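You operate a simulated robot arm through the tools that you are given. There is no shell and no other tool. Be economical: measure what you need, move in short steps, check, and stop when the job is done.

You run a simulated two-armed robot. Do the job below in one go: nothing can be reset, and whatever is moved stays where it is left.

Task
Clear the black paver off the plank bench, sweep up the sand and fold the rag.
Fine: paver and brush go on the board stand; the rag lies folded in half on the bench. Set down upright: black paver, hand brush. What is to be rubbed or washed off counts as gone when no trace of it is left.

The check looks at the end state, three seconds after you hand in, the way a careful person would. Anything else that was tipped, shoved, dropped, spilled or broken makes it a failure. Flat cloth is picked up by pressing the open fingertips on it (5 to 10 N) and closing them slowly along it; thin cloth reads only 2 to 8 mm in the jaws.

Robot
Two 7-joint arms with two-finger parallel grippers on one trunk, on a base that drives. Base frame: it is fixed to the floor where the robot stands at the start and does not move with it; the origin is under the middle of the robot, x ahead of it, y to its left, z up; the surface under the hand at the start is at about z = 0.73. Lengths are in m, angles in degrees, forces in N, time in s.
The left shoulder is at the start at [0.07, 0.13, 1.137], the right one opposite. With the tool pointing down near the work surface each hand reaches from about 0.1 to 0.5 m from the robot's upright axis, wherever it stands, measured 20 degrees to its own side. Places, roughly: sand on the plank bench [0.5, -0.1, 0.7]; top of the board stand [0.5, -0.7, 0.4]; top of the plank bench [0.5, 0.2, 0.7]. Payload 1.57 kg a hand.
The TCP of each hand is the grasp point between the finger pads, 0.03 m short of the fingertips. In the tool frame z runs along the fingers and y along their closing line. The gripper opens to 0.08 m. The fingers are 0.017 m wide and 0.012 m thick; the gripper's body (0.04 by 0.082 m) begins 0.08 m behind the TCP.
Orientation is told as [roll, pitch, yaw] about the base's x, y, z axes, in that order, counted from this pose: with the fingers straight down and closing along the base's y, the tool's x points along the base's -x, its y along +y and its z along -z.

Tools
- The arms move only by the tool step_arm. It takes "left_steps", "right_steps" or both (then of equal length, played together; a hand with none holds still); each is a list of rows, each a list of 7 numbers: the gripper command, from -1 (fully open) to 1 (shut), values between in proportion, then the shift along the base's x, y, z in m, then the turn, a rotation vector about the base's x, y, z in degrees. In form: [[gripper, x, y, z, ax, ay, az], ...]. A call has 1 to 20 rows; each row is the pose to reach, as a shift and turn from the pose commanded when the call began. Each row takes 0.2 s and may step no farther than 0.05 m and 8.6 degrees from the row before; otherwise, or with a gripper value out of range, the whole call is refused. Where a pose cannot be reached the arm comes as near as it can. A force on the tool above 40 N (or 10 N above the force at the start of the call, whichever is more), or a blocked arm, ends the call early, and 0.2 s more pass. Each finger travels about 0.108 m/s and halts on what it meets, pressing with about 36 N; the grip force reading is that of the motor and also rises with nothing between the fingers. The clock runs only during rows and for 0.2 s after the last one: add rows that repeat a pose to give the fingers time. The reply holds the time, the measured pose of the TCP, the force on the tool along the base axes, the opening and the grip force, in the units named above and with some noise, with the torque about the TCP (base axes, N m) and any sound that the robot's microphone picked up.
- Cameras (640 x 400 px; columns grow to the right, rows downward): "scene" is now at [0.124, 0.0057, 1.3406]; the picture's right is [0.07, -1.00, 0.00], its down [-0.80, -0.05, -0.60] and it looks along [0.60, 0.04, -0.80] (base axes); focal length 266 px, centre (320, 200). "left" rides on the left gripper at [0.072, 0.007, -0.122] in its tool frame; the picture's right is [-0.09, 1.00, 0.00], its down [-0.84, -0.08, -0.54] and it looks along [-0.54, -0.05, 0.84] (tool axes); focal length 238 px, centre (320, 200). "right" rides on the right gripper at [0.072, -0.007, -0.122] in its tool frame; the picture's right is [0.09, 1.00, 0.00], its down [-0.84, 0.08, -0.54] and it looks along [-0.54, 0.05, 0.84] (tool axes); focal length 238 px, centre (320, 200). There is no depth. A picture from a camera that has moved, and an enlarged one, comes with that camera's place and axes in the base frame and with its lens.
- camera(camera): a new picture of that camera. The clock stands still meanwhile.
- raise_lower(by): slides the trunk up (or, below 0, down) by that many m; the arms and the scene camera ride with it, the base frame stays. It gives what a move gives, with no picture.
- base_move(legs): drives the robot by 1 to 6 legs, each [ahead, left, turn to the left] in m, m and degrees, along the robot's own axes; the way and the turn of a leg run together, so that a leg with both is an arc; at most 1.5 m and 180 degrees a leg. The arms and the cameras ride along, it lands a little off, and it stops where it bumps. It gives what a move gives.
- head_to(pan, tilt): turns the head with the scene camera to pan (to the left, within 86 degrees either way) and tilt (down, from -29 to 69), counted from straight ahead of the robot. It gives what a move gives.
- inspect(camera, box): a new picture of the part [left, top, right, bottom] of that camera's present view, enlarged. The clock stands still meanwhile.
- job_done(): hands the job in; it is judged then, once.

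Go step by step. Nothing tells you exact positions but the pictures and the camera data: compare them with the known pose of the tool, close in by small moves and look again before you grip or let go. The budget is 120 turns and 92 pictures, counting those below and the enlarged ones. Unless the task says otherwise, let go and move clear before handing in, and close with one line.

The tools are called after "Call:" by a JSON object that holds its "api" and its "payload". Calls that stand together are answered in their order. step_arm: Moves the arms, as the interface text tells. Its arguments: {"type":"object","properties":{"left_steps":{"type":"array","items":{"type":"array","items":{"type":"number"}}},"right_steps":{"type":"array","items":{"type":"array","items":{"type":"number"}}}},"required":[]} The other tools are called the same way: raise_lower (by) slides the trunk up or down; base_move (legs) drives the base; head_to (pan, tilt) turns the head that bears the scene camera; camera (camera) takes a picture; inspect (camera, box) takes an enlarged picture of a part of a camera's view; job_done () hands the job in.

At the start:

```text
time_s: 0.0
left_eef_pos: [0.4078, 0.1914, 1.1031]
left_orientation: [0.0, 0.1, 0.1]
left_ft_force: [0.1, -0.2, -0.9]
left_torque: [-0.01, 0.0, 0.0]
left_grip_width: 0.0799
left_gripper_force: 0.1
right_eef_pos: [0.4114, -0.1638, 1.0836]
right_orientation: [-0.1, 0.0, 0.0]
right_ft_force: [-0.6, -0.1, 0.0]
right_torque: [-0.01, -0.02, -0.02]
right_grip_width: 0.0801
right_gripper_force: 0.0
trunk travel left (down, up): [-0.775, 0.165]
robot x, y, heading: [-0.0003, 0.0002, 0.3]
head pan, tilt: [3.9, 52.8]
```

scene: 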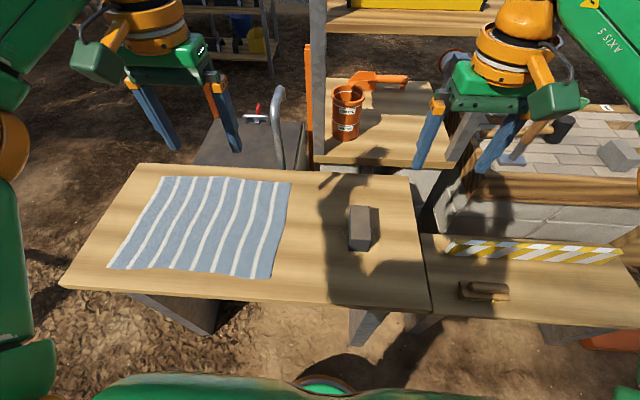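
right: 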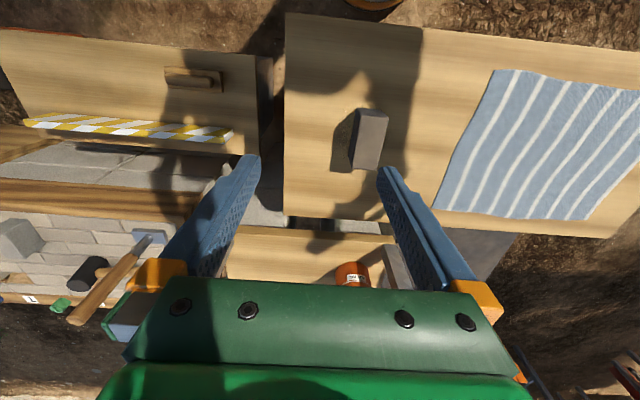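
left: 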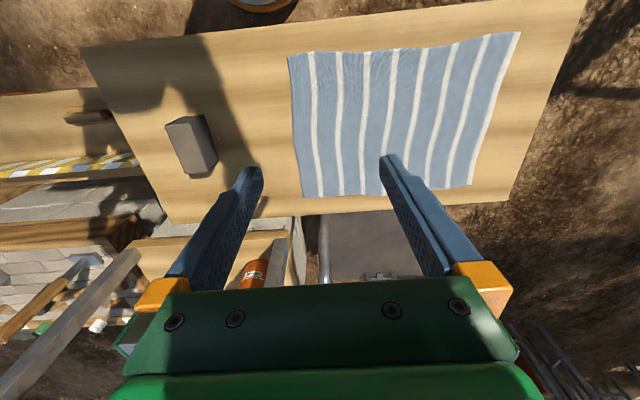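

I see the bench with the striped rag and a dark block; to the right is a lower board with a brush and hazard tape. I'll look closer before moving.

Call:
{"api": "inspect", "payload": {"camera": "scene", "box": [300, 160, 460, 320]}}

Call:
{"api": "inspect", "payload": {"camera": "scene", "box": [400, 210, 640, 360]}}

Call:
{"api": "inspect", "payload": {"camera": "right", "box": [280, 0, 480, 230]}}

```text
2.50 times, centred on (380, 240) of scene
camera zoom: at [0.124, 0.0057, 1.3406], right [0.07, -1.0, 0.0], down [-0.8, -0.05, -0.6], along [0.6, 0.04, -0.8], focal length 665 px, centre (170, 100)
```

zoom: 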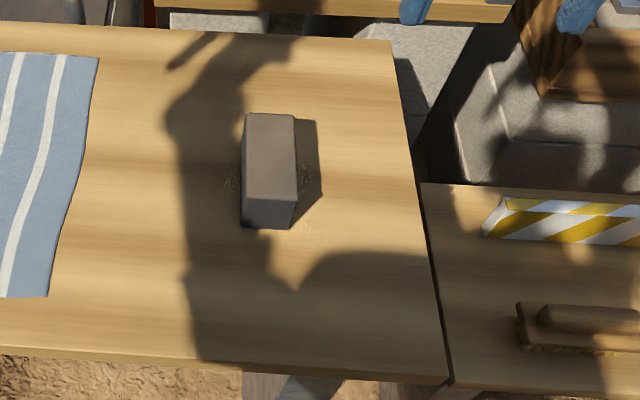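

```text
2.67 times, centred on (520, 285) of scene
camera zoom: at [0.124, 0.0057, 1.3406], right [0.07, -1.0, 0.0], down [-0.8, -0.05, -0.6], along [0.6, 0.04, -0.8], focal length 709 px, centre (-213, -27)
```

zoom: 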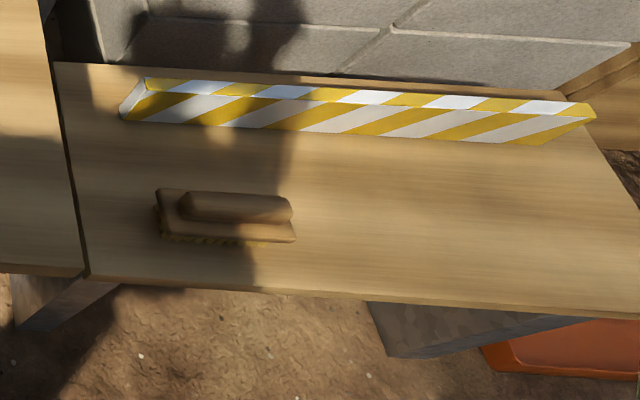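

```text
1.74 times, centred on (380, 115) of right
camera zoom: at [0.3388, -0.1717, 1.2053], right [-0.09, 1.0, 0.0], down [0.84, 0.08, 0.54], along [0.54, 0.05, -0.84], focal length 414 px, centre (216, 348)
```

zoom: 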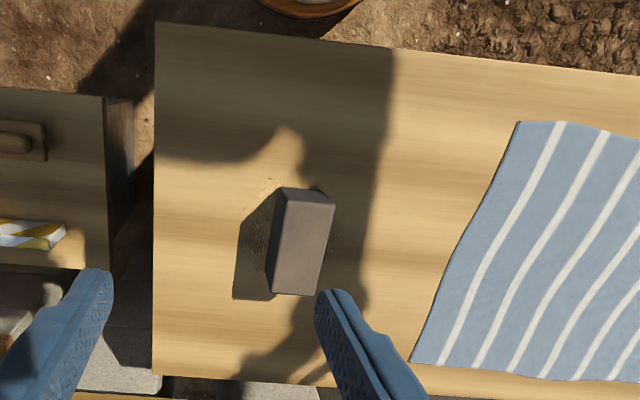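

The paver is at about (0.475, -0.068), 0.05 wide and 0.06 high, with sand specks around it. The brush is on the low board at about (0.455, -0.53, 0.43). I'll bring the right hand over the paver and check.

Call:
{"api": "step_arm", "payload": {"right_steps": [[-1, 0.02, 0.03, -0.03, 0, 0, 0], [-1, 0.04, 0.06, -0.06, 0, 0, 0], [-1, 0.055, 0.08, -0.09, 0, 0, 0], [-1, 0.064, 0.096, -0.12, 0, 0, 0], [-1, 0.064, 0.096, -0.16, 0, 0, 0], [-1, 0.064, 0.096, -0.18, 0, 0, 0]]}}

Call:
{"api": "camera", "payload": {"camera": "right"}}

Call:
{"api": "camera", "payload": {"camera": "scene"}}

```text
time_s: 1.4
left_eef_pos: [0.4069, 0.191, 1.1036]
left_orientation: [0.0, 0.0, 0.1]
left_ft_force: [0.3, 0.3, -0.5]
left_torque: [0.0, 0.01, 0.03]
left_grip_width: 0.08
left_gripper_force: 0.1
right_eef_pos: [0.4736, -0.0655, 0.9028]
right_orientation: [0.0, 0.0, 0.1]
right_ft_force: [0.6, 0.2, -0.3]
right_torque: [-0.02, -0.03, 0.0]
right_grip_width: 0.0803
right_gripper_force: 0.0
trunk travel left (down, up): [-0.775, 0.165]
robot x, y, heading: [0.0037, 0.0001, 0.1]
head pan, tilt: [3.9, 52.8]
```

```text
85 pictures are left
camera right: at [0.4018, -0.0747, 1.0247], right [-0.09, 1.0, 0.0], down [0.84, 0.08, 0.54], along [0.54, 0.05, -0.84], focal length 238 px, centre (320, 200)
```

right: 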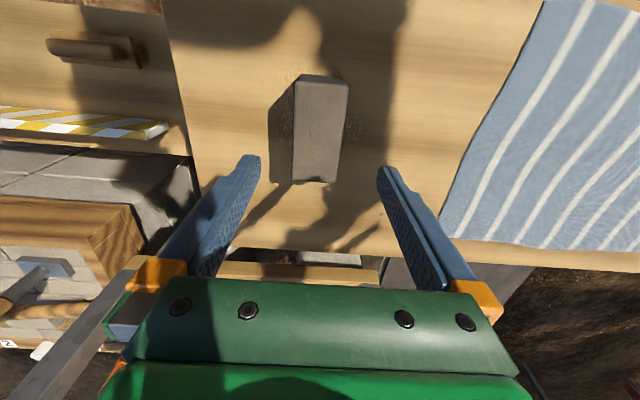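

```text
84 pictures are left
camera scene: at [0.1241, 0.0053, 1.3406], right [0.07, -1.0, 0.0], down [-0.8, -0.05, -0.6], along [0.6, 0.04, -0.8], focal length 266 px, centre (320, 200)
```

scene: 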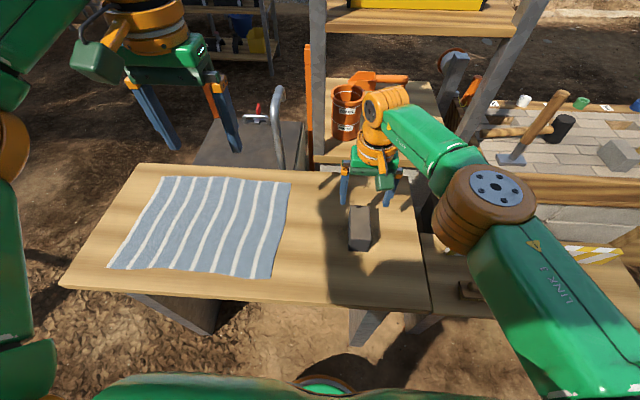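

The paver spans y -0.093 to -0.047 and x 0.428 to 0.528. The hand is lined up to within a few mm, so I'll go down and grip.

Call:
{"api": "step_arm", "payload": {"right_steps": [[-1, 0.003, -0.0045, -0.04, 0, 0, 0], [-1, 0.003, -0.0045, -0.08, 0, 0, 0], [-1, 0.003, -0.0045, -0.11, 0, 0, 0], [-1, 0.003, -0.0045, -0.13, 0, 0, 0], [-0.2, 0.003, -0.0045, -0.13, 0, 0, 0], [0.5, 0.003, -0.0045, -0.13, 0, 0, 0], [0.5, 0.003, -0.0045, -0.13, 0, 0, 0], [0.5, 0.003, -0.0045, -0.13, 0, 0, 0]]}}

Call:
{"api": "inspect", "payload": {"camera": "scene", "box": [300, 160, 460, 260]}}

```text
time_s: 3.2
left_eef_pos: [0.4065, 0.1914, 1.1037]
left_orientation: [0.0, 0.0, 0.1]
left_ft_force: [-1.1, -0.5, -0.3]
left_torque: [0.0, 0.01, 0.01]
left_grip_width: 0.0798
left_gripper_force: 0.1
right_eef_pos: [0.4541, -0.0831, 0.7814]
right_orientation: [0.0, -0.2, 0.0]
right_ft_force: [5.7, -0.9, 11.9]
right_torque: [-0.13, -0.3, 0.3]
right_grip_width: 0.0516
right_gripper_force: 35.5
right hand out of reach, approached as far as the arm can: row 1, 2, 3, 4, 5, 6, 7, 8
trunk travel left (down, up): [-0.775, 0.165]
robot x, y, heading: [-0.001, -0.0016, -0.1]
head pan, tilt: [3.9, 52.8]
```

```text
4.00 times, centred on (380, 210) of scene
camera zoom: at [0.1231, 0.006, 1.3408], right [0.07, -1.0, 0.0], down [-0.79, -0.05, -0.6], along [0.6, 0.04, -0.8], focal length 1063 px, centre (80, 160)
```

zoom: 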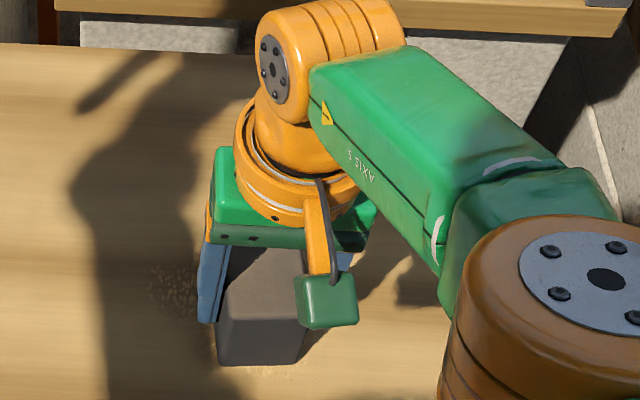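

The arm ran out of reach, so the paver is held off-centre. I'll let go, rise, shift the base left and slightly ahead, and grip again.

Call:
{"api": "step_arm", "payload": {"right_steps": [[0, 0, 0, 0, 0, 0, 0], [-1, 0, 0, 0, 0, 0, 0], [-1, 0, 0, 0, 0, 0, 0], [-1, 0, 0, 0.03, 0, 0, 0], [-1, 0, 0, 0.07, 0, 0, 0], [-1, -0.02, 0, 0.11, 0, 0, 0], [-1, -0.03, 0, 0.14, 0, 0, 0]]}}

Call:
{"api": "base_move", "payload": {"legs": [[0.03, 0.1, 0]]}}

Call:
{"api": "camera", "payload": {"camera": "right"}}

```text
time_s: 4.8
left_eef_pos: [0.4082, 0.1906, 1.1037]
left_orientation: [0.0, 0.0, 0.1]
left_ft_force: [0.5, -0.9, -0.3]
left_torque: [0.0, 0.03, 0.0]
left_grip_width: 0.0797
left_gripper_force: 0.0
right_eef_pos: [0.425, -0.0843, 0.9193]
right_orientation: [-0.1, -0.2, -0.1]
right_ft_force: [-0.3, -0.3, 0.9]
right_torque: [0.0, -0.02, 0.01]
right_grip_width: 0.08
right_gripper_force: 0.1
right hand out of reach, approached as far as the arm can: row 4
trunk travel left (down, up): [-0.775, 0.165]
robot x, y, heading: [0.0035, -0.0005, -0.1]
head pan, tilt: [3.9, 52.8]
```

```text
time_s: 6.0
left_eef_pos: [0.4373, 0.2876, 1.1042]
left_orientation: [0.1, 0.0, 0.1]
left_ft_force: [-0.4, 0.0, 0.0]
left_torque: [0.02, 0.0, 0.01]
left_grip_width: 0.08
left_gripper_force: 0.1
right_eef_pos: [0.4557, 0.0149, 0.9183]
right_orientation: [0.2, -0.1, -0.1]
right_ft_force: [0.5, 0.0, -0.2]
right_torque: [0.04, 0.01, -0.02]
right_grip_width: 0.0802
right_gripper_force: 0.1
trunk travel left (down, up): [-0.775, 0.165]
robot x, y, heading: [0.0327, 0.1019, 0.0]
head pan, tilt: [3.9, 52.8]
```

```text
82 pictures are left
camera right: at [0.3827, 0.0066, 1.0408], right [-0.09, 1.0, 0.0], down [0.84, 0.07, 0.54], along [0.54, 0.05, -0.84], focal length 238 px, centre (320, 200)
```

right: 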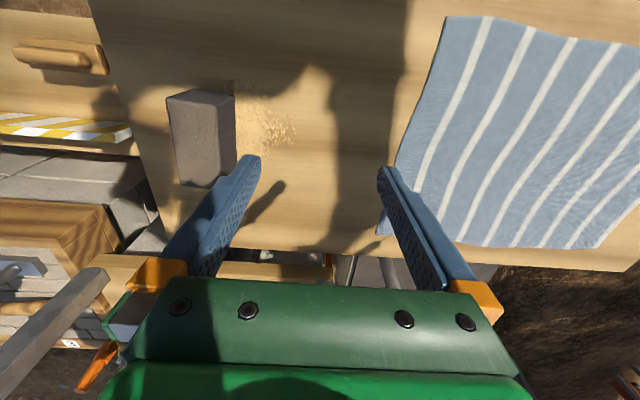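

The paver slid a little and the sand beside it is now visible. I'll zoom in to locate the paver again.

Call:
{"api": "inspect", "payload": {"camera": "right", "box": [130, 60, 330, 200]}}

Call:
{"api": "inspect", "payload": {"camera": "scene", "box": [320, 150, 480, 250]}}

```text
2.86 times, centred on (230, 130) of right
camera zoom: at [0.3827, 0.0066, 1.0408], right [-0.09, 1.0, 0.0], down [0.84, 0.07, 0.54], along [0.54, 0.05, -0.84], focal length 681 px, centre (577, 400)
```

zoom: 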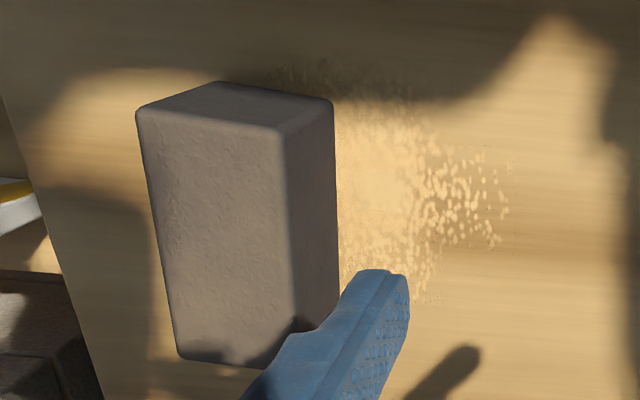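

```text
4.00 times, centred on (400, 200) of scene
camera zoom: at [0.1537, 0.103, 1.3407], right [0.07, -1.0, 0.0], down [-0.79, -0.05, -0.6], along [0.6, 0.04, -0.8], focal length 1063 px, centre (0, 200)
```

zoom: 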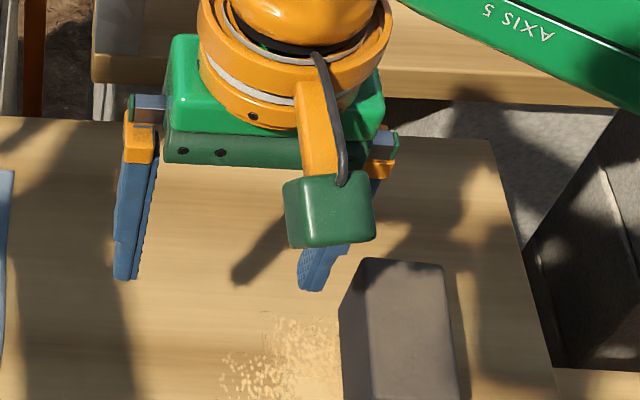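

The paver is now centred at about (0.488, -0.118), turned about -4.7°. I'll shift the base slightly so it sits within reach.

Call:
{"api": "base_move", "payload": {"legs": [[0.03, -0.055, 0]]}}

```text
time_s: 7.0
left_eef_pos: [0.4659, 0.2406, 1.1031]
left_orientation: [-0.2, -0.1, 0.1]
left_ft_force: [0.3, -0.1, 0.5]
left_torque: [-0.01, 0.0, 0.0]
left_grip_width: 0.0799
left_gripper_force: 0.2
right_eef_pos: [0.4837, -0.0351, 0.9196]
right_orientation: [-0.2, -0.1, 0.1]
right_ft_force: [-0.6, -0.2, 0.7]
right_torque: [-0.05, -0.02, -0.02]
right_grip_width: 0.0799
right_gripper_force: 0.0
trunk travel left (down, up): [-0.775, 0.165]
robot x, y, heading: [0.0586, 0.0452, 0.0]
head pan, tilt: [3.9, 52.8]
```

Call:
{"api": "step_arm", "payload": {"right_steps": [[-1, 0.001, -0.03, 0, 0, 0, -2], [-1, 0.003, -0.06, 0, 0, 0, -4], [-1, 0.004, -0.083, 0, 0, 0, -4.7], [-1, 0.004, -0.083, 0, 0, 0, -4.7]]}}

Call:
{"api": "inspect", "payload": {"camera": "right", "box": [220, 40, 420, 200]}}

```text
time_s: 8.0
left_eef_pos: [0.468, 0.2377, 1.1037]
left_orientation: [0.0, 0.1, 0.2]
left_ft_force: [-0.1, 0.4, 0.1]
left_torque: [0.02, 0.02, -0.01]
left_grip_width: 0.08
left_gripper_force: 0.0
right_eef_pos: [0.4899, -0.122, 0.9184]
right_orientation: [-0.1, 0.0, -4.7]
right_ft_force: [0.2, -0.7, -0.1]
right_torque: [-0.03, 0.01, 0.0]
right_grip_width: 0.0798
right_gripper_force: 0.0
trunk travel left (down, up): [-0.775, 0.165]
robot x, y, heading: [0.0584, 0.0473, 0.3]
head pan, tilt: [3.9, 52.8]
```

```text
2.50 times, centred on (320, 120) of right
camera zoom: at [0.4173, -0.1233, 1.0407], right [-0.01, 1.0, 0.0], down [0.84, 0.01, 0.54], along [0.54, 0.01, -0.84], focal length 596 px, centre (320, 400)
```

zoom: 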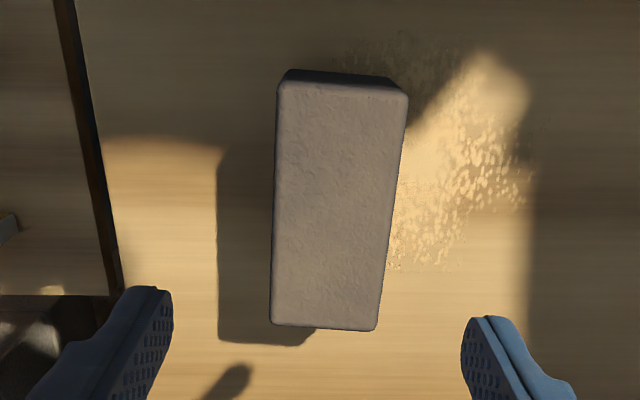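

Well lined up: the centre is (0.488, -0.116) and the yaw about -3.5°. Descending and gripping.

Call:
{"api": "step_arm", "payload": {"right_steps": [[-1, -0.002, 0.0055, -0.04, 0, 0, 1.2], [-1, -0.002, 0.0055, -0.08, 0, 0, 1.2], [-1, -0.002, 0.0055, -0.12, 0, 0, 1.2], [-1, -0.002, 0.0055, -0.146, 0, 0, 1.2], [-1, -0.002, 0.0055, -0.146, 0, 0, 1.2]]}}

```text
time_s: 9.2
left_eef_pos: [0.4679, 0.2363, 1.1043]
left_orientation: [0.0, 0.0, 0.1]
left_ft_force: [0.5, 0.5, 0.3]
left_torque: [-0.01, 0.01, 0.02]
left_grip_width: 0.0801
left_gripper_force: 0.1
right_eef_pos: [0.4866, -0.1173, 0.7747]
right_orientation: [0.0, -0.1, -3.4]
right_ft_force: [0.7, 0.1, -0.5]
right_torque: [0.0, 0.01, 0.04]
right_grip_width: 0.08
right_gripper_force: 0.1
trunk travel left (down, up): [-0.775, 0.165]
robot x, y, heading: [0.0622, 0.0469, 0.0]
head pan, tilt: [3.9, 52.8]
```

Call:
{"api": "step_arm", "payload": {"right_steps": [[-0.2, 0, 0, 0, 0, 0, 0], [0.1, 0, 0, 0, 0, 0, 0], [0.4, 0, 0, 0, 0, 0, 0], [0.4, 0, 0, 0, 0, 0, 0], [0.4, 0, 0, 0.02, 0, 0, 0], [0.4, 0, 0, 0.05, 0, 0, 0], [0.4, 0, 0, 0.08, 0, 0, 0]]}}

Call:
{"api": "camera", "payload": {"camera": "scene"}}

Call:
{"api": "camera", "payload": {"camera": "right"}}

```text
time_s: 10.8
left_eef_pos: [0.4686, 0.2377, 1.1037]
left_orientation: [0.1, 0.0, 0.1]
left_ft_force: [-0.8, 0.1, 0.4]
left_torque: [0.02, 0.0, -0.03]
left_grip_width: 0.0798
left_gripper_force: 0.1
right_eef_pos: [0.4889, -0.1165, 0.8531]
right_orientation: [0.0, -0.1, -3.6]
right_ft_force: [0.3, -0.1, -0.9]
right_torque: [0.01, 0.02, 0.02]
right_grip_width: 0.0242
right_gripper_force: 0.1
trunk travel left (down, up): [-0.775, 0.165]
robot x, y, heading: [0.0577, 0.0455, -0.1]
head pan, tilt: [3.9, 52.8]
```

```text
78 pictures are left
camera scene: at [0.1846, 0.0512, 1.3406], right [0.07, -1.0, 0.0], down [-0.8, -0.05, -0.6], along [0.6, 0.04, -0.8], focal length 266 px, centre (320, 200)
```

scene: 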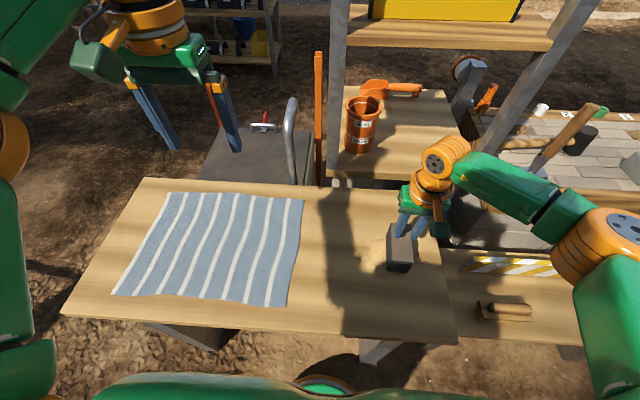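

```text
77 pictures are left
camera right: at [0.4154, -0.1196, 0.9758], right [-0.03, 1.0, 0.0], down [0.84, 0.03, 0.54], along [0.54, 0.02, -0.84], focal length 238 px, centre (320, 200)
```

right: 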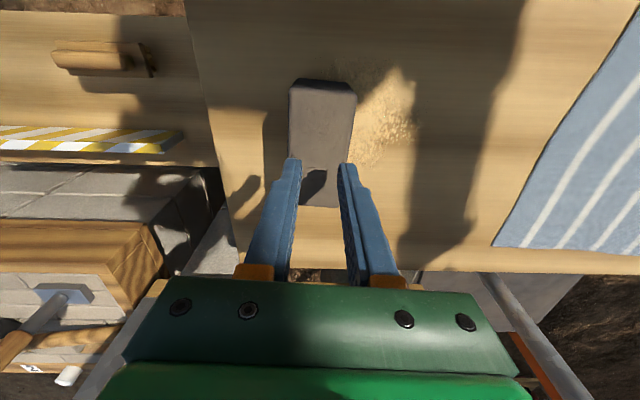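

The paver slipped out of the fingertips. The 0.052 grip width implies its top is nearer z = 0.778 than I assumed, so I'll go lower and close fully.

Call:
{"api": "step_arm", "payload": {"right_steps": [[-1, 0.003, 0.001, 0, 0, 0, 0], [-1, 0.003, 0.001, 0, 0, 0, 0], [-1, 0.003, 0.001, 0, 0, 0, 0], [-1, 0.003, 0.001, -0.04, 0, 0, 0], [-1, 0.003, 0.001, -0.07, 0, 0, 0], [-1, 0.003, 0.001, -0.088, 0, 0, 0], [-1, 0.003, 0.001, -0.088, 0, 0, 0]]}}

Call:
{"api": "camera", "payload": {"camera": "right"}}

```text
time_s: 12.3
left_eef_pos: [0.4677, 0.2359, 1.104]
left_orientation: [-0.1, 0.0, 0.1]
left_ft_force: [0.6, 0.8, -0.8]
left_torque: [0.0, -0.01, -0.03]
left_grip_width: 0.0797
left_gripper_force: 0.0
right_eef_pos: [0.4889, -0.1159, 0.7665]
right_orientation: [0.0, 0.0, -3.5]
right_ft_force: [0.0, 0.5, 0.5]
right_torque: [0.02, 0.01, -0.03]
right_grip_width: 0.08
right_gripper_force: 0.2
trunk travel left (down, up): [-0.775, 0.165]
robot x, y, heading: [0.0575, 0.0464, 0.1]
head pan, tilt: [3.9, 52.8]
```

```text
76 pictures are left
camera right: at [0.4162, -0.1192, 0.8874], right [-0.03, 1.0, 0.0], down [0.84, 0.03, 0.54], along [0.54, 0.02, -0.84], focal length 238 px, centre (320, 200)
```

right: 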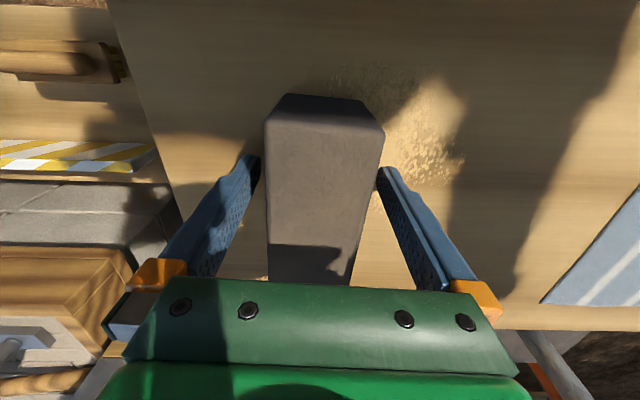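

Call:
{"api": "step_arm", "payload": {"right_steps": [[-0.2, 0, 0, 0, 0, 0, 0], [0.2, 0, 0, 0, 0, 0, 0], [0.6, 0, 0, 0, 0, 0, 0], [1, 0, 0, 0, 0, 0, 0], [1, 0, 0, 0, 0, 0, 0]]}}

Call:
{"api": "step_arm", "payload": {"right_steps": [[1, 0, 0, 0.005, 0, 0, 0], [1, 0, 0, 0.01, 0, 0, 0], [1, 0, 0, 0.015, 0, 0, 0], [1, 0, 0, 0.015, 0, 0, 0]]}}

Call:
{"api": "camera", "payload": {"camera": "right"}}

```text
time_s: 13.6
left_eef_pos: [0.4689, 0.2351, 1.1041]
left_orientation: [0.0, -0.1, 0.1]
left_ft_force: [0.4, -0.5, 0.4]
left_torque: [0.0, -0.01, 0.0]
left_grip_width: 0.08
left_gripper_force: 0.0
right_eef_pos: [0.4893, -0.1164, 0.7649]
right_orientation: [0.1, -0.1, -3.6]
right_ft_force: [-0.7, -1.8, 0.1]
right_torque: [-0.16, -0.07, -0.08]
right_grip_width: 0.0499
right_gripper_force: 36.3
trunk travel left (down, up): [-0.775, 0.165]
robot x, y, heading: [0.0613, 0.0405, 0.1]
head pan, tilt: [3.9, 52.8]
```

```text
time_s: 14.6
left_eef_pos: [0.4697, 0.2358, 1.1034]
left_orientation: [0.0, 0.1, 0.0]
left_ft_force: [-0.4, -0.6, 0.5]
left_torque: [0.02, 0.01, -0.02]
left_grip_width: 0.08
left_gripper_force: 0.1
right_eef_pos: [0.4904, -0.1156, 0.7796]
right_orientation: [0.2, 0.1, -3.6]
right_ft_force: [0.2, -0.4, -7.0]
right_torque: [-0.02, 0.07, 0.01]
right_grip_width: 0.0498
right_gripper_force: 35.9
trunk travel left (down, up): [-0.775, 0.165]
robot x, y, heading: [0.0568, 0.0475, 0.0]
head pan, tilt: [3.9, 52.8]
```

```text
75 pictures are left
camera right: at [0.4179, -0.1187, 0.9012], right [-0.03, 1.0, 0.0], down [0.84, 0.02, 0.54], along [0.54, 0.02, -0.84], focal length 238 px, centre (320, 200)
```

right: 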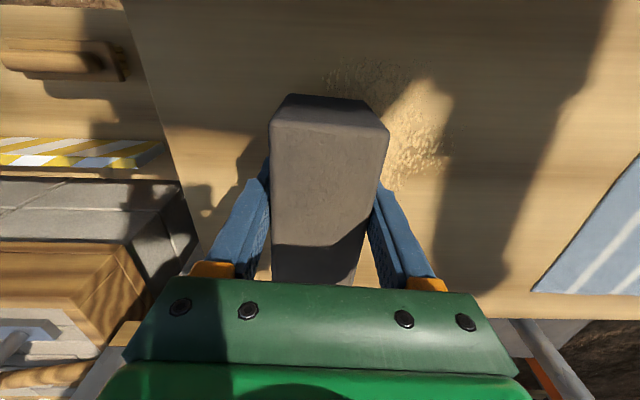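

The paver is held securely (7 N). I'll raise it and drive right to the board stand.

Call:
{"api": "step_arm", "payload": {"right_steps": [[1, 0, 0, 0.04, 0, 0, 0], [1, 0, 0, 0.08, 0, 0, 0.5], [1, 0, 0, 0.12, 0, 0, 1.5], [1, -0.01, 0, 0.15, 0, 0, 2.5], [1, -0.03, 0, 0.17, 0, 0, 3.5]]}}

Call:
{"api": "base_move", "payload": {"legs": [[0, -0.6, 0]]}}

Call:
{"api": "camera", "payload": {"camera": "scene"}}

Call:
{"api": "camera", "payload": {"camera": "right"}}

```text
time_s: 15.8
left_eef_pos: [0.4681, 0.2354, 1.1034]
left_orientation: [0.0, 0.0, 0.2]
left_ft_force: [-0.3, 0.3, 0.4]
left_torque: [0.0, 0.01, 0.01]
left_grip_width: 0.0801
left_gripper_force: 0.0
right_eef_pos: [0.4608, -0.1157, 0.9509]
right_orientation: [0.1, 0.0, 0.0]
right_ft_force: [-1.1, 0.4, -6.3]
right_torque: [0.01, 0.0, 0.02]
right_grip_width: 0.05
right_gripper_force: 35.6
trunk travel left (down, up): [-0.775, 0.165]
robot x, y, heading: [0.0647, 0.0469, -0.1]
head pan, tilt: [3.9, 52.8]
```

```text
time_s: 19.1
left_eef_pos: [0.4687, -0.3638, 1.1023]
left_orientation: [0.0, 0.1, -0.1]
left_ft_force: [0.5, -0.1, -0.7]
left_torque: [-0.03, -0.02, -0.03]
left_grip_width: 0.0802
left_gripper_force: 0.0
right_eef_pos: [0.4607, -0.7148, 0.9506]
right_orientation: [0.0, 0.0, -0.3]
right_ft_force: [-0.6, -0.7, -6.7]
right_torque: [0.02, 0.0, 0.01]
right_grip_width: 0.0497
right_gripper_force: 36.3
trunk travel left (down, up): [-0.775, 0.165]
robot x, y, heading: [0.06, -0.5534, -0.4]
head pan, tilt: [3.9, 52.8]
```

```text
74 pictures are left
camera scene: at [0.1849, -0.5472, 1.3404], right [0.06, -1.0, 0.0], down [-0.8, -0.05, -0.6], along [0.6, 0.04, -0.8], focal length 266 px, centre (320, 200)
```

scene: 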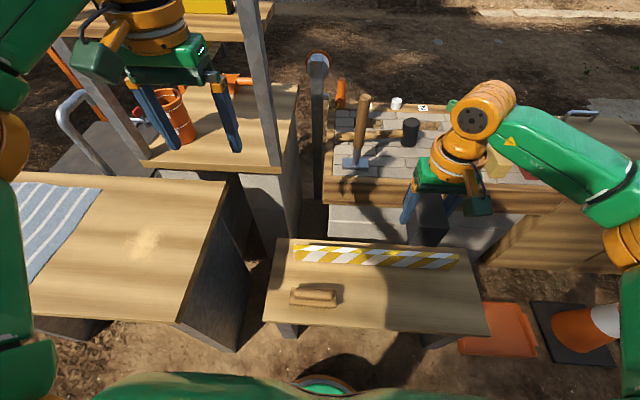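

```text
73 pictures are left
camera right: at [0.3883, -0.7225, 1.0727], right [-0.09, 1.0, 0.0], down [0.84, 0.07, 0.54], along [0.54, 0.05, -0.84], focal length 238 px, centre (320, 200)
```

right: 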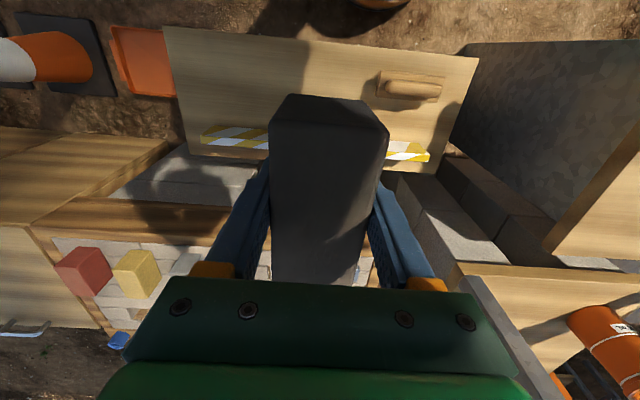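

The board top is at z ≈ 0.395, x 0.38–0.60 (free of the striped bar), y -0.36 to -1.08, with the brush at y -0.44 to -0.59. I'll lower the trunk and then set the paver down at y ≈ -0.74.

Call:
{"api": "raise_lower", "payload": {"by": -0.28}}

Call:
{"api": "step_arm", "payload": {"right_steps": [[1, 0.005, -0.015, -0.04, 0, 0, 0], [1, 0.01, -0.03, -0.08, 0, 0, 0], [1, 0.01, -0.03, -0.12, 0, 0, 0], [1, 0.01, -0.03, -0.16, 0, 0, 0], [1, 0.01, -0.03, -0.18, 0, 0, 0]]}}

Call:
{"api": "camera", "payload": {"camera": "scene"}}

Call:
{"api": "camera", "payload": {"camera": "right"}}

```text
time_s: 22.0
left_eef_pos: [0.4683, -0.3638, 0.8235]
left_orientation: [0.0, 0.1, -0.2]
left_ft_force: [0.2, 0.6, 0.3]
left_torque: [-0.03, -0.01, -0.01]
left_grip_width: 0.0803
left_gripper_force: 0.2
right_eef_pos: [0.46, -0.7154, 0.6703]
right_orientation: [0.1, 0.1, -0.4]
right_ft_force: [-0.9, 0.9, -6.0]
right_torque: [0.01, 0.04, 0.0]
right_grip_width: 0.0498
right_gripper_force: 36.0
trunk travel left (down, up): [-0.495, 0.445]
robot x, y, heading: [0.0603, -0.5514, -0.0]
head pan, tilt: [3.9, 52.8]
```

```text
time_s: 23.2
left_eef_pos: [0.4693, -0.3649, 0.8243]
left_orientation: [0.1, 0.1, -0.1]
left_ft_force: [-0.5, 0.5, 0.7]
left_torque: [0.01, 0.0, -0.03]
left_grip_width: 0.0801
left_gripper_force: 0.1
right_eef_pos: [0.4684, -0.7458, 0.4897]
right_orientation: [0.1, -0.1, -0.2]
right_ft_force: [-0.7, 0.1, -7.1]
right_torque: [0.01, -0.01, 0.02]
right_grip_width: 0.0497
right_gripper_force: 35.7
trunk travel left (down, up): [-0.495, 0.445]
robot x, y, heading: [0.0611, -0.5515, -0.2]
head pan, tilt: [3.9, 52.8]
```

```text
72 pictures are left
camera scene: at [0.1846, -0.5484, 1.0604], right [0.06, -1.0, 0.0], down [-0.8, -0.05, -0.6], along [0.6, 0.04, -0.8], focal length 266 px, centre (320, 200)
```

scene: 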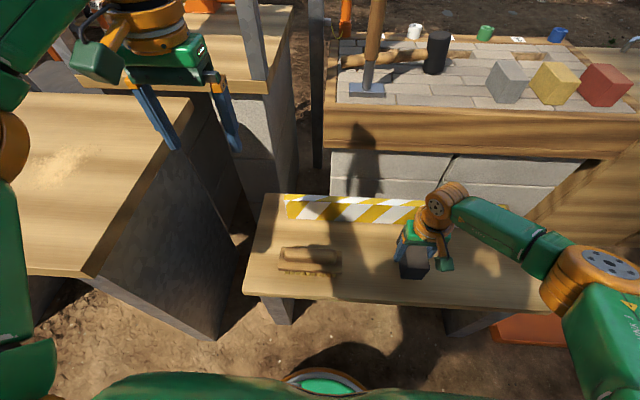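

```text
71 pictures are left
camera right: at [0.397, -0.7533, 0.6116], right [-0.09, 1.0, 0.0], down [0.84, 0.07, 0.54], along [0.54, 0.05, -0.84], focal length 238 px, centre (320, 200)
```

right: 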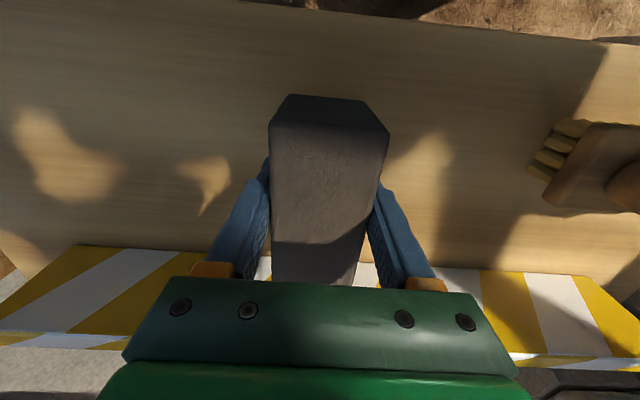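

Call:
{"api": "step_arm", "payload": {"right_steps": [[1, 0, 0, -0.02, 0, 0, 0], [1, 0, 0, -0.04, 0, 0, 0], [1, 0, 0, -0.05, 0, 0, 0], [1, 0, 0, -0.05, 0, 0, 0]]}}

```text
time_s: 23.8
left_eef_pos: [0.4601, -0.3617, 0.8276]
left_orientation: [-0.2, -0.6, -0.2]
left_ft_force: [-1.0, -0.3, -0.4]
left_torque: [0.02, -0.01, -0.02]
left_grip_width: 0.0801
left_gripper_force: 0.1
right_eef_pos: [0.4688, -0.7464, 0.4594]
right_orientation: [0.0, -1.1, -0.5]
right_ft_force: [-14.9, -1.3, 38.9]
right_torque: [0.32, 0.82, 0.31]
right_grip_width: 0.0498
right_gripper_force: 35.9
trunk travel left (down, up): [-0.495, 0.445]
robot x, y, heading: [0.0606, -0.5526, -0.4]
head pan, tilt: [3.9, 52.8]
stopped in row 3 (right hand): the force on the tool passed its limit at 73 N (the readings are from after the stop); the commanded pose is now the measured one
```

Contact came at TCP z ≈ 0.459. I'll ease up slightly until the force just vanishes.

Call:
{"api": "step_arm", "payload": {"right_steps": [[1, 0, 0, 0.003, 0, 0.6, 0], [1, 0, 0, 0.004, 0, 1.1, 0], [1, 0, 0, 0.004, 0, 1.1, 0]]}}

Call:
{"api": "inspect", "payload": {"camera": "scene", "box": [360, 180, 520, 300]}}

```text
time_s: 24.6
left_eef_pos: [0.4636, -0.3629, 0.8257]
left_orientation: [-0.1, -0.6, 0.0]
left_ft_force: [-0.1, 0.4, 0.3]
left_torque: [0.01, -0.01, -0.02]
left_grip_width: 0.0802
left_gripper_force: 0.0
right_eef_pos: [0.4705, -0.7459, 0.4605]
right_orientation: [0.0, 0.0, -0.5]
right_ft_force: [-12.6, 2.2, 21.6]
right_torque: [0.42, -0.93, 0.2]
right_grip_width: 0.0498
right_gripper_force: 36.3
trunk travel left (down, up): [-0.495, 0.445]
robot x, y, heading: [0.0607, -0.5523, -0.3]
head pan, tilt: [3.9, 52.8]
```

```text
3.33 times, centred on (440, 240) of scene
camera zoom: at [0.1768, -0.5459, 1.0614], right [0.06, -1.0, 0.0], down [-0.79, -0.05, -0.61], along [0.61, 0.04, -0.79], focal length 886 px, centre (-80, 67)
```

zoom: 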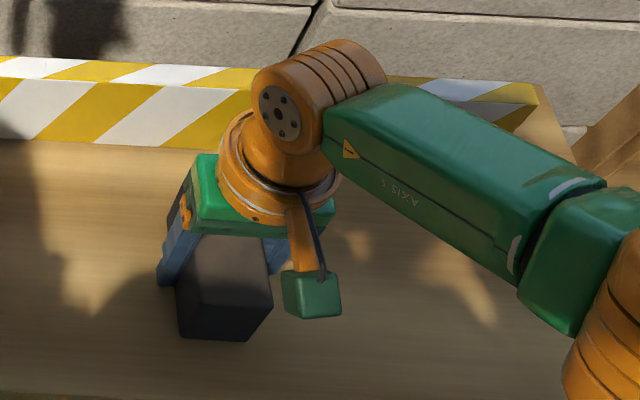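

Call:
{"api": "step_arm", "payload": {"right_steps": [[1, -0.001, 0, 0.003, 0, 0, 0], [1, -0.001, 0, 0.004, 0, 0, 0], [1, -0.001, 0, 0.004, 0, 0, 0]]}}

```text
time_s: 25.4
left_eef_pos: [0.4695, -0.3659, 0.8228]
left_orientation: [0.0, 0.1, -0.2]
left_ft_force: [-0.9, 0.2, -0.5]
left_torque: [0.02, -0.04, 0.01]
left_grip_width: 0.0802
left_gripper_force: 0.1
right_eef_pos: [0.4726, -0.7472, 0.4606]
right_orientation: [0.1, 0.7, -0.5]
right_ft_force: [0.1, 0.0, -3.5]
right_torque: [-0.04, -0.09, 0.0]
right_grip_width: 0.0497
right_gripper_force: 36.3
trunk travel left (down, up): [-0.495, 0.445]
robot x, y, heading: [0.0568, -0.5511, -0.5]
head pan, tilt: [3.9, 52.8]
```

The board is now carrying about half the weight. I'll level the paver, release it, and rise.

Call:
{"api": "step_arm", "payload": {"right_steps": [[1, 0, 0, -0.001, 0, -0.6, 0], [0.2, 0, 0, -0.001, 0, -0.6, 0], [-0.4, 0, 0, -0.001, 0, -0.6, 0], [-1, 0, 0, -0.001, 0, -0.6, 0], [-1, 0, 0, -0.001, 0, -0.6, 0], [-1, 0, 0, 0.03, 0, -0.6, 0], [-1, 0, 0, 0.07, 0, -0.6, 0], [-1, 0, 0, 0.11, 0, -0.6, 0], [-1, 0, 0, 0.15, 0, -0.6, 0]]}}

Call:
{"api": "camera", "payload": {"camera": "right"}}

Call:
{"api": "inspect", "payload": {"camera": "scene", "box": [240, 180, 560, 340]}}

```text
time_s: 27.4
left_eef_pos: [0.4667, -0.3632, 0.8237]
left_orientation: [-0.1, 0.0, -0.2]
left_ft_force: [-0.2, 0.5, 0.2]
left_torque: [-0.01, -0.02, -0.05]
left_grip_width: 0.0802
left_gripper_force: 0.0
right_eef_pos: [0.4724, -0.7466, 0.6134]
right_orientation: [0.0, -0.1, -0.5]
right_ft_force: [0.1, 0.6, 0.1]
right_torque: [0.03, 0.01, 0.01]
right_grip_width: 0.0799
right_gripper_force: 0.1
trunk travel left (down, up): [-0.495, 0.445]
robot x, y, heading: [0.0614, -0.5508, -0.4]
head pan, tilt: [3.9, 52.8]
```

```text
69 pictures are left
camera right: at [0.3999, -0.7536, 0.735], right [-0.08, 1.0, 0.0], down [0.84, 0.07, 0.54], along [0.54, 0.05, -0.84], focal length 238 px, centre (320, 200)
```

right: 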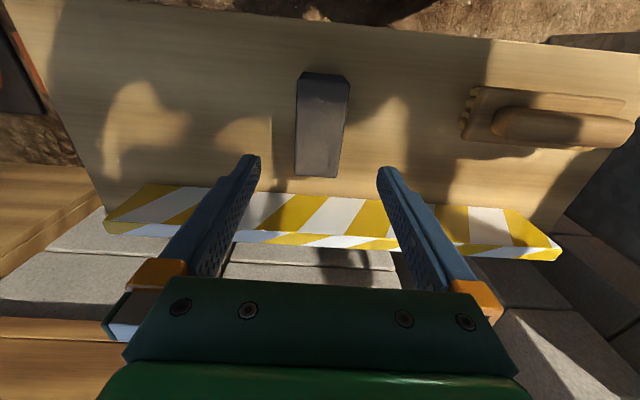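

```text
2.00 times, centred on (400, 260) of scene
camera zoom: at [0.1828, -0.5478, 1.0607], right [0.06, -1.0, 0.0], down [-0.8, -0.05, -0.6], along [0.6, 0.04, -0.8], focal length 532 px, centre (160, 80)
```

zoom: 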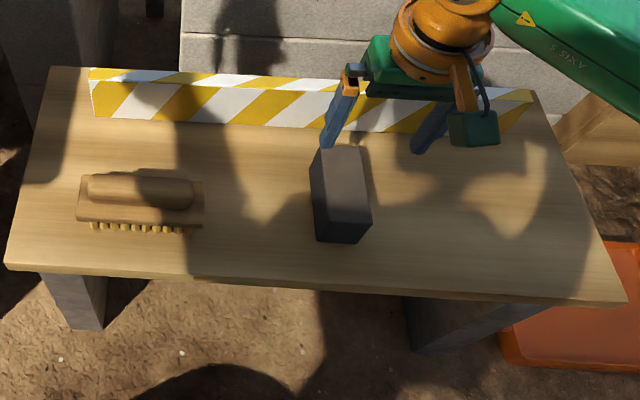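

The paver stands upright on the board. The brush is at about (0.446, -0.505) with its handle along y, so I'll turn the left hand 90° and bring it above the handle.

Call:
{"api": "step_arm", "payload": {"left_steps": [[-1, 0, -0.015, -0.01, 0, 0, 8], [-1, -0.002, -0.03, -0.02, 0, 0, 16], [-1, -0.004, -0.045, -0.03, 0, 0, 24], [-1, -0.006, -0.06, -0.04, 0, 0, 32], [-1, -0.008, -0.075, -0.05, 0, 0, 40], [-1, -0.01, -0.09, -0.06, 0, 0, 48], [-1, -0.012, -0.105, -0.08, 0, 0, 56], [-1, -0.014, -0.12, -0.1, 0, 0, 64], [-1, -0.016, -0.13, -0.12, 0, 0, 72], [-1, -0.018, -0.14, -0.14, 0, 0, 80], [-1, -0.02, -0.142, -0.16, 0, 0, 86], [-1, -0.02, -0.142, -0.18, 0, 0, 90], [-1, -0.02, -0.142, -0.18, 0, 0, 90]]}}

Call:
{"api": "camera", "payload": {"camera": "left"}}

Call:
{"api": "camera", "payload": {"camera": "scene"}}

```text
time_s: 30.2
left_eef_pos: [0.4476, -0.5063, 0.6452]
left_orientation: [0.0, 0.0, 89.9]
left_ft_force: [-0.1, 0.0, 0.0]
left_torque: [0.01, 0.0, -0.01]
left_grip_width: 0.0803
left_gripper_force: 0.0
right_eef_pos: [0.4725, -0.7467, 0.6113]
right_orientation: [0.1, -0.1, -0.5]
right_ft_force: [0.1, -0.3, -0.4]
right_torque: [0.01, -0.04, 0.01]
right_grip_width: 0.0803
right_gripper_force: 0.1
trunk travel left (down, up): [-0.495, 0.445]
robot x, y, heading: [0.0575, -0.5531, -0.3]
head pan, tilt: [3.9, 52.8]
```

```text
67 pictures are left
camera left: at [0.4409, -0.577, 0.7644], right [-1.0, 0.09, 0.0], down [0.08, 0.84, 0.54], along [0.05, 0.54, -0.84], focal length 238 px, centre (320, 200)
```

left: 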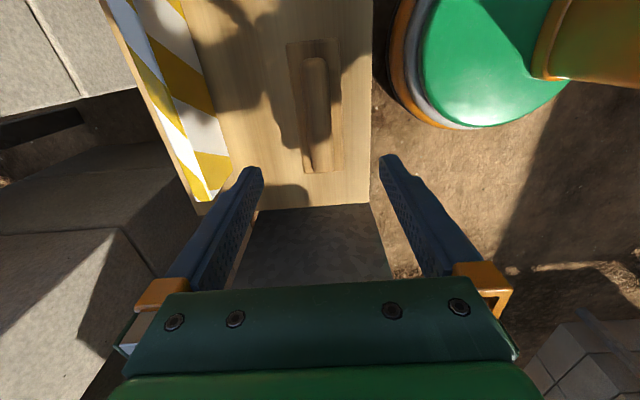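

```text
66 pictures are left
camera scene: at [0.1832, -0.5481, 1.0606], right [0.06, -1.0, 0.0], down [-0.8, -0.05, -0.6], along [0.6, 0.04, -0.8], focal length 266 px, centre (320, 200)
```

scene: 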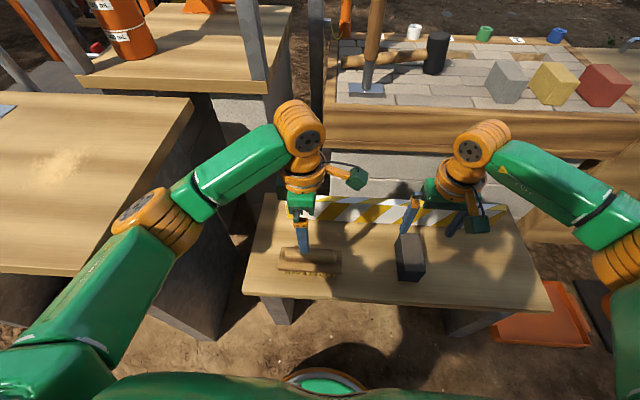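

Call:
{"api": "inspect", "payload": {"camera": "left", "box": [240, 20, 400, 190]}}

Call:
{"api": "inspect", "payload": {"camera": "scene", "box": [260, 220, 360, 290]}}

```text
2.35 times, centred on (320, 105) of left
camera zoom: at [0.4409, -0.577, 0.7644], right [-1.0, 0.09, 0.0], down [0.08, 0.84, 0.54], along [0.05, 0.54, -0.84], focal length 561 px, centre (320, 424)
```

zoom: 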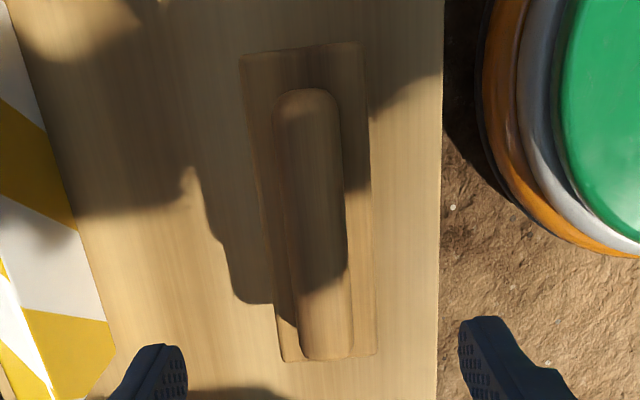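

```text
5.71 times, centred on (310, 255) of scene
camera zoom: at [0.1832, -0.5481, 1.0606], right [0.06, -1.0, 0.0], down [-0.8, -0.05, -0.6], along [0.6, 0.04, -0.8], focal length 1519 px, centre (377, -114)
```

zoom: 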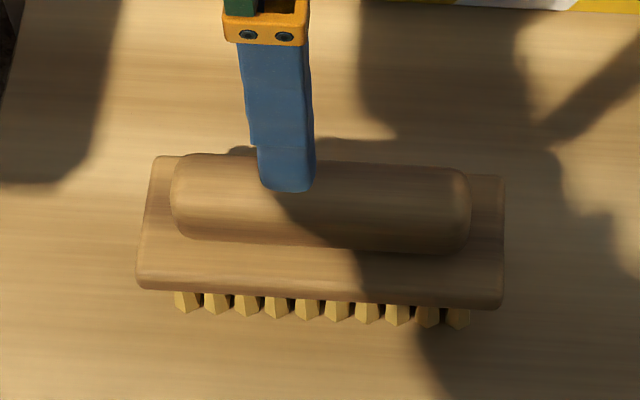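

The brush handle is centred at about (0.447, -0.507), its top at z ≈ 0.50, aligned with y. The hand is right above it, so I'll descend and check.

Call:
{"api": "step_arm", "payload": {"left_steps": [[-1, 0, 0, -0.04, 0, 0, 0], [-1, 0, 0, -0.08, 0, 0, 0], [-1, 0, 0, -0.11, 0, 0, 0], [-1, 0, 0, -0.125, 0, 0, 0], [-1, 0, 0, -0.125, 0, 0, 0]]}}

Call:
{"api": "camera", "payload": {"camera": "left"}}

Call:
{"api": "inspect", "payload": {"camera": "scene", "box": [250, 180, 370, 300]}}

```text
time_s: 31.4
left_eef_pos: [0.4455, -0.5047, 0.5187]
left_orientation: [0.1, 0.0, 89.8]
left_ft_force: [-0.1, -0.6, 0.6]
left_torque: [0.03, 0.03, -0.02]
left_grip_width: 0.08
left_gripper_force: 0.0
right_eef_pos: [0.4741, -0.7463, 0.6117]
right_orientation: [0.2, -0.1, -0.4]
right_ft_force: [0.3, 0.4, -0.2]
right_torque: [0.01, 0.0, 0.03]
right_grip_width: 0.08
right_gripper_force: 0.1
trunk travel left (down, up): [-0.495, 0.445]
robot x, y, heading: [0.0605, -0.551, -0.1]
head pan, tilt: [3.9, 52.8]
```

```text
63 pictures are left
camera left: at [0.4392, -0.5764, 0.6398], right [-1.0, 0.09, 0.0], down [0.08, 0.84, 0.54], along [0.05, 0.54, -0.84], focal length 238 px, centre (320, 200)
```

left: 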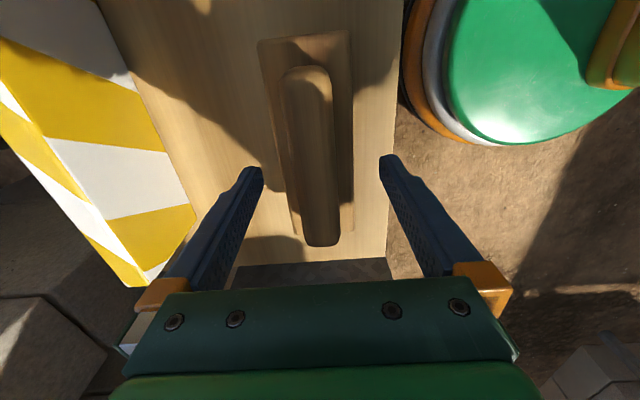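

```text
3.33 times, centred on (310, 240) of scene
camera zoom: at [0.1832, -0.5481, 1.0606], right [0.06, -1.0, 0.0], down [-0.8, -0.05, -0.6], along [0.6, 0.04, -0.8], focal length 886 px, centre (353, 67)
```

zoom: 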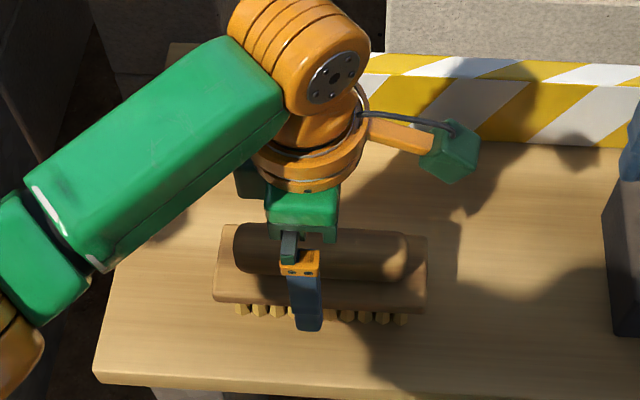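

Centred. Now feeling downward in small steps towards the brush back.

Call:
{"api": "step_arm", "payload": {"left_steps": [[-1, 0.001, 0, -0.005, 0, 0, 0], [-1, 0.001, 0, -0.01, 0, 0, 0], [-1, 0.001, 0, -0.014, 0, 0, 0], [-1, 0.001, 0, -0.017, 0, 0, 0], [-1, 0.001, 0, -0.017, 0, 0, 0]]}}

Call:
{"api": "inspect", "payload": {"camera": "scene", "box": [260, 220, 360, 290]}}

```text
time_s: 32.6
left_eef_pos: [0.4484, -0.5061, 0.5018]
left_orientation: [0.0, 0.0, 89.9]
left_ft_force: [0.5, -0.2, -1.0]
left_torque: [0.01, 0.02, 0.0]
left_grip_width: 0.08
left_gripper_force: 0.0
right_eef_pos: [0.4732, -0.747, 0.6114]
right_orientation: [0.2, -0.1, -0.5]
right_ft_force: [-0.4, 0.0, -1.1]
right_torque: [0.0, -0.03, 0.03]
right_grip_width: 0.08
right_gripper_force: 0.0
trunk travel left (down, up): [-0.495, 0.445]
robot x, y, heading: [0.0572, -0.5534, -0.3]
head pan, tilt: [3.9, 52.8]
```

```text
5.71 times, centred on (310, 255) of scene
camera zoom: at [0.1832, -0.5481, 1.0606], right [0.06, -1.0, 0.0], down [-0.8, -0.05, -0.6], along [0.6, 0.04, -0.8], focal length 1519 px, centre (377, -114)
```

zoom: 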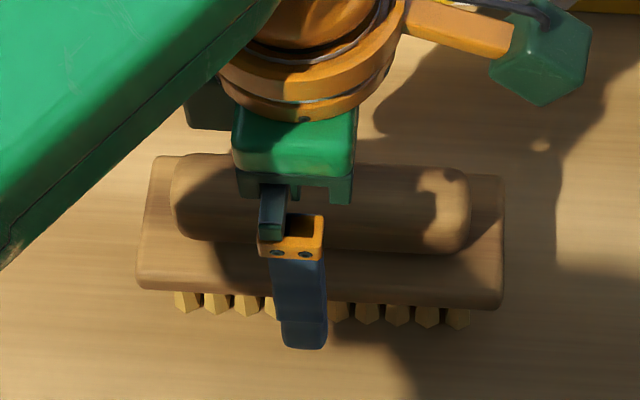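

Call:
{"api": "step_arm", "payload": {"left_steps": [[-0.6, 0, 0, 0, 0, 0, 0], [-0.2, 0, 0, 0, 0, 0, 0], [0.2, 0, 0, 0, 0, 0, 0], [0.6, 0, 0, 0, 0, 0, 0], [1, 0, 0, 0, 0, 0, 0], [1, 0, 0, 0, 0, 0, 0]]}}

Call:
{"api": "inspect", "payload": {"camera": "scene", "box": [260, 220, 360, 290]}}

```text
time_s: 34.0
left_eef_pos: [0.4487, -0.506, 0.5031]
left_orientation: [0.0, -0.1, 89.7]
left_ft_force: [1.4, -0.5, 0.0]
left_torque: [0.01, 0.05, 0.04]
left_grip_width: 0.0553
left_gripper_force: 35.7
right_eef_pos: [0.4732, -0.7467, 0.6125]
right_orientation: [0.1, -0.2, -0.5]
right_ft_force: [-0.9, -0.3, -0.4]
right_torque: [0.02, 0.01, 0.0]
right_grip_width: 0.0799
right_gripper_force: 0.0
trunk travel left (down, up): [-0.495, 0.445]
robot x, y, heading: [0.0611, -0.5555, -0.2]
head pan, tilt: [3.9, 52.8]
```

```text
5.71 times, centred on (310, 255) of scene
camera zoom: at [0.1833, -0.5481, 1.0606], right [0.06, -1.0, 0.0], down [-0.8, -0.05, -0.6], along [0.6, 0.04, -0.8], focal length 1519 px, centre (377, -114)
```

zoom: 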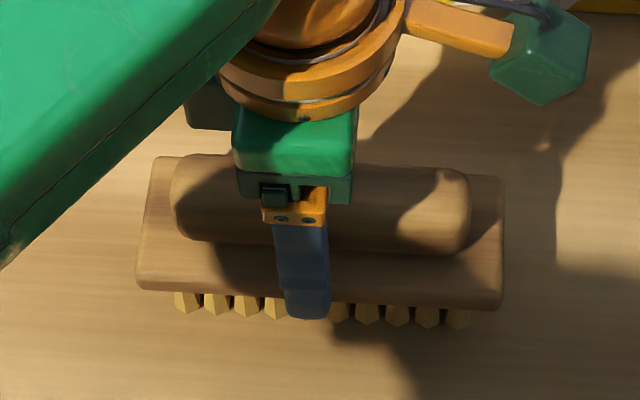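

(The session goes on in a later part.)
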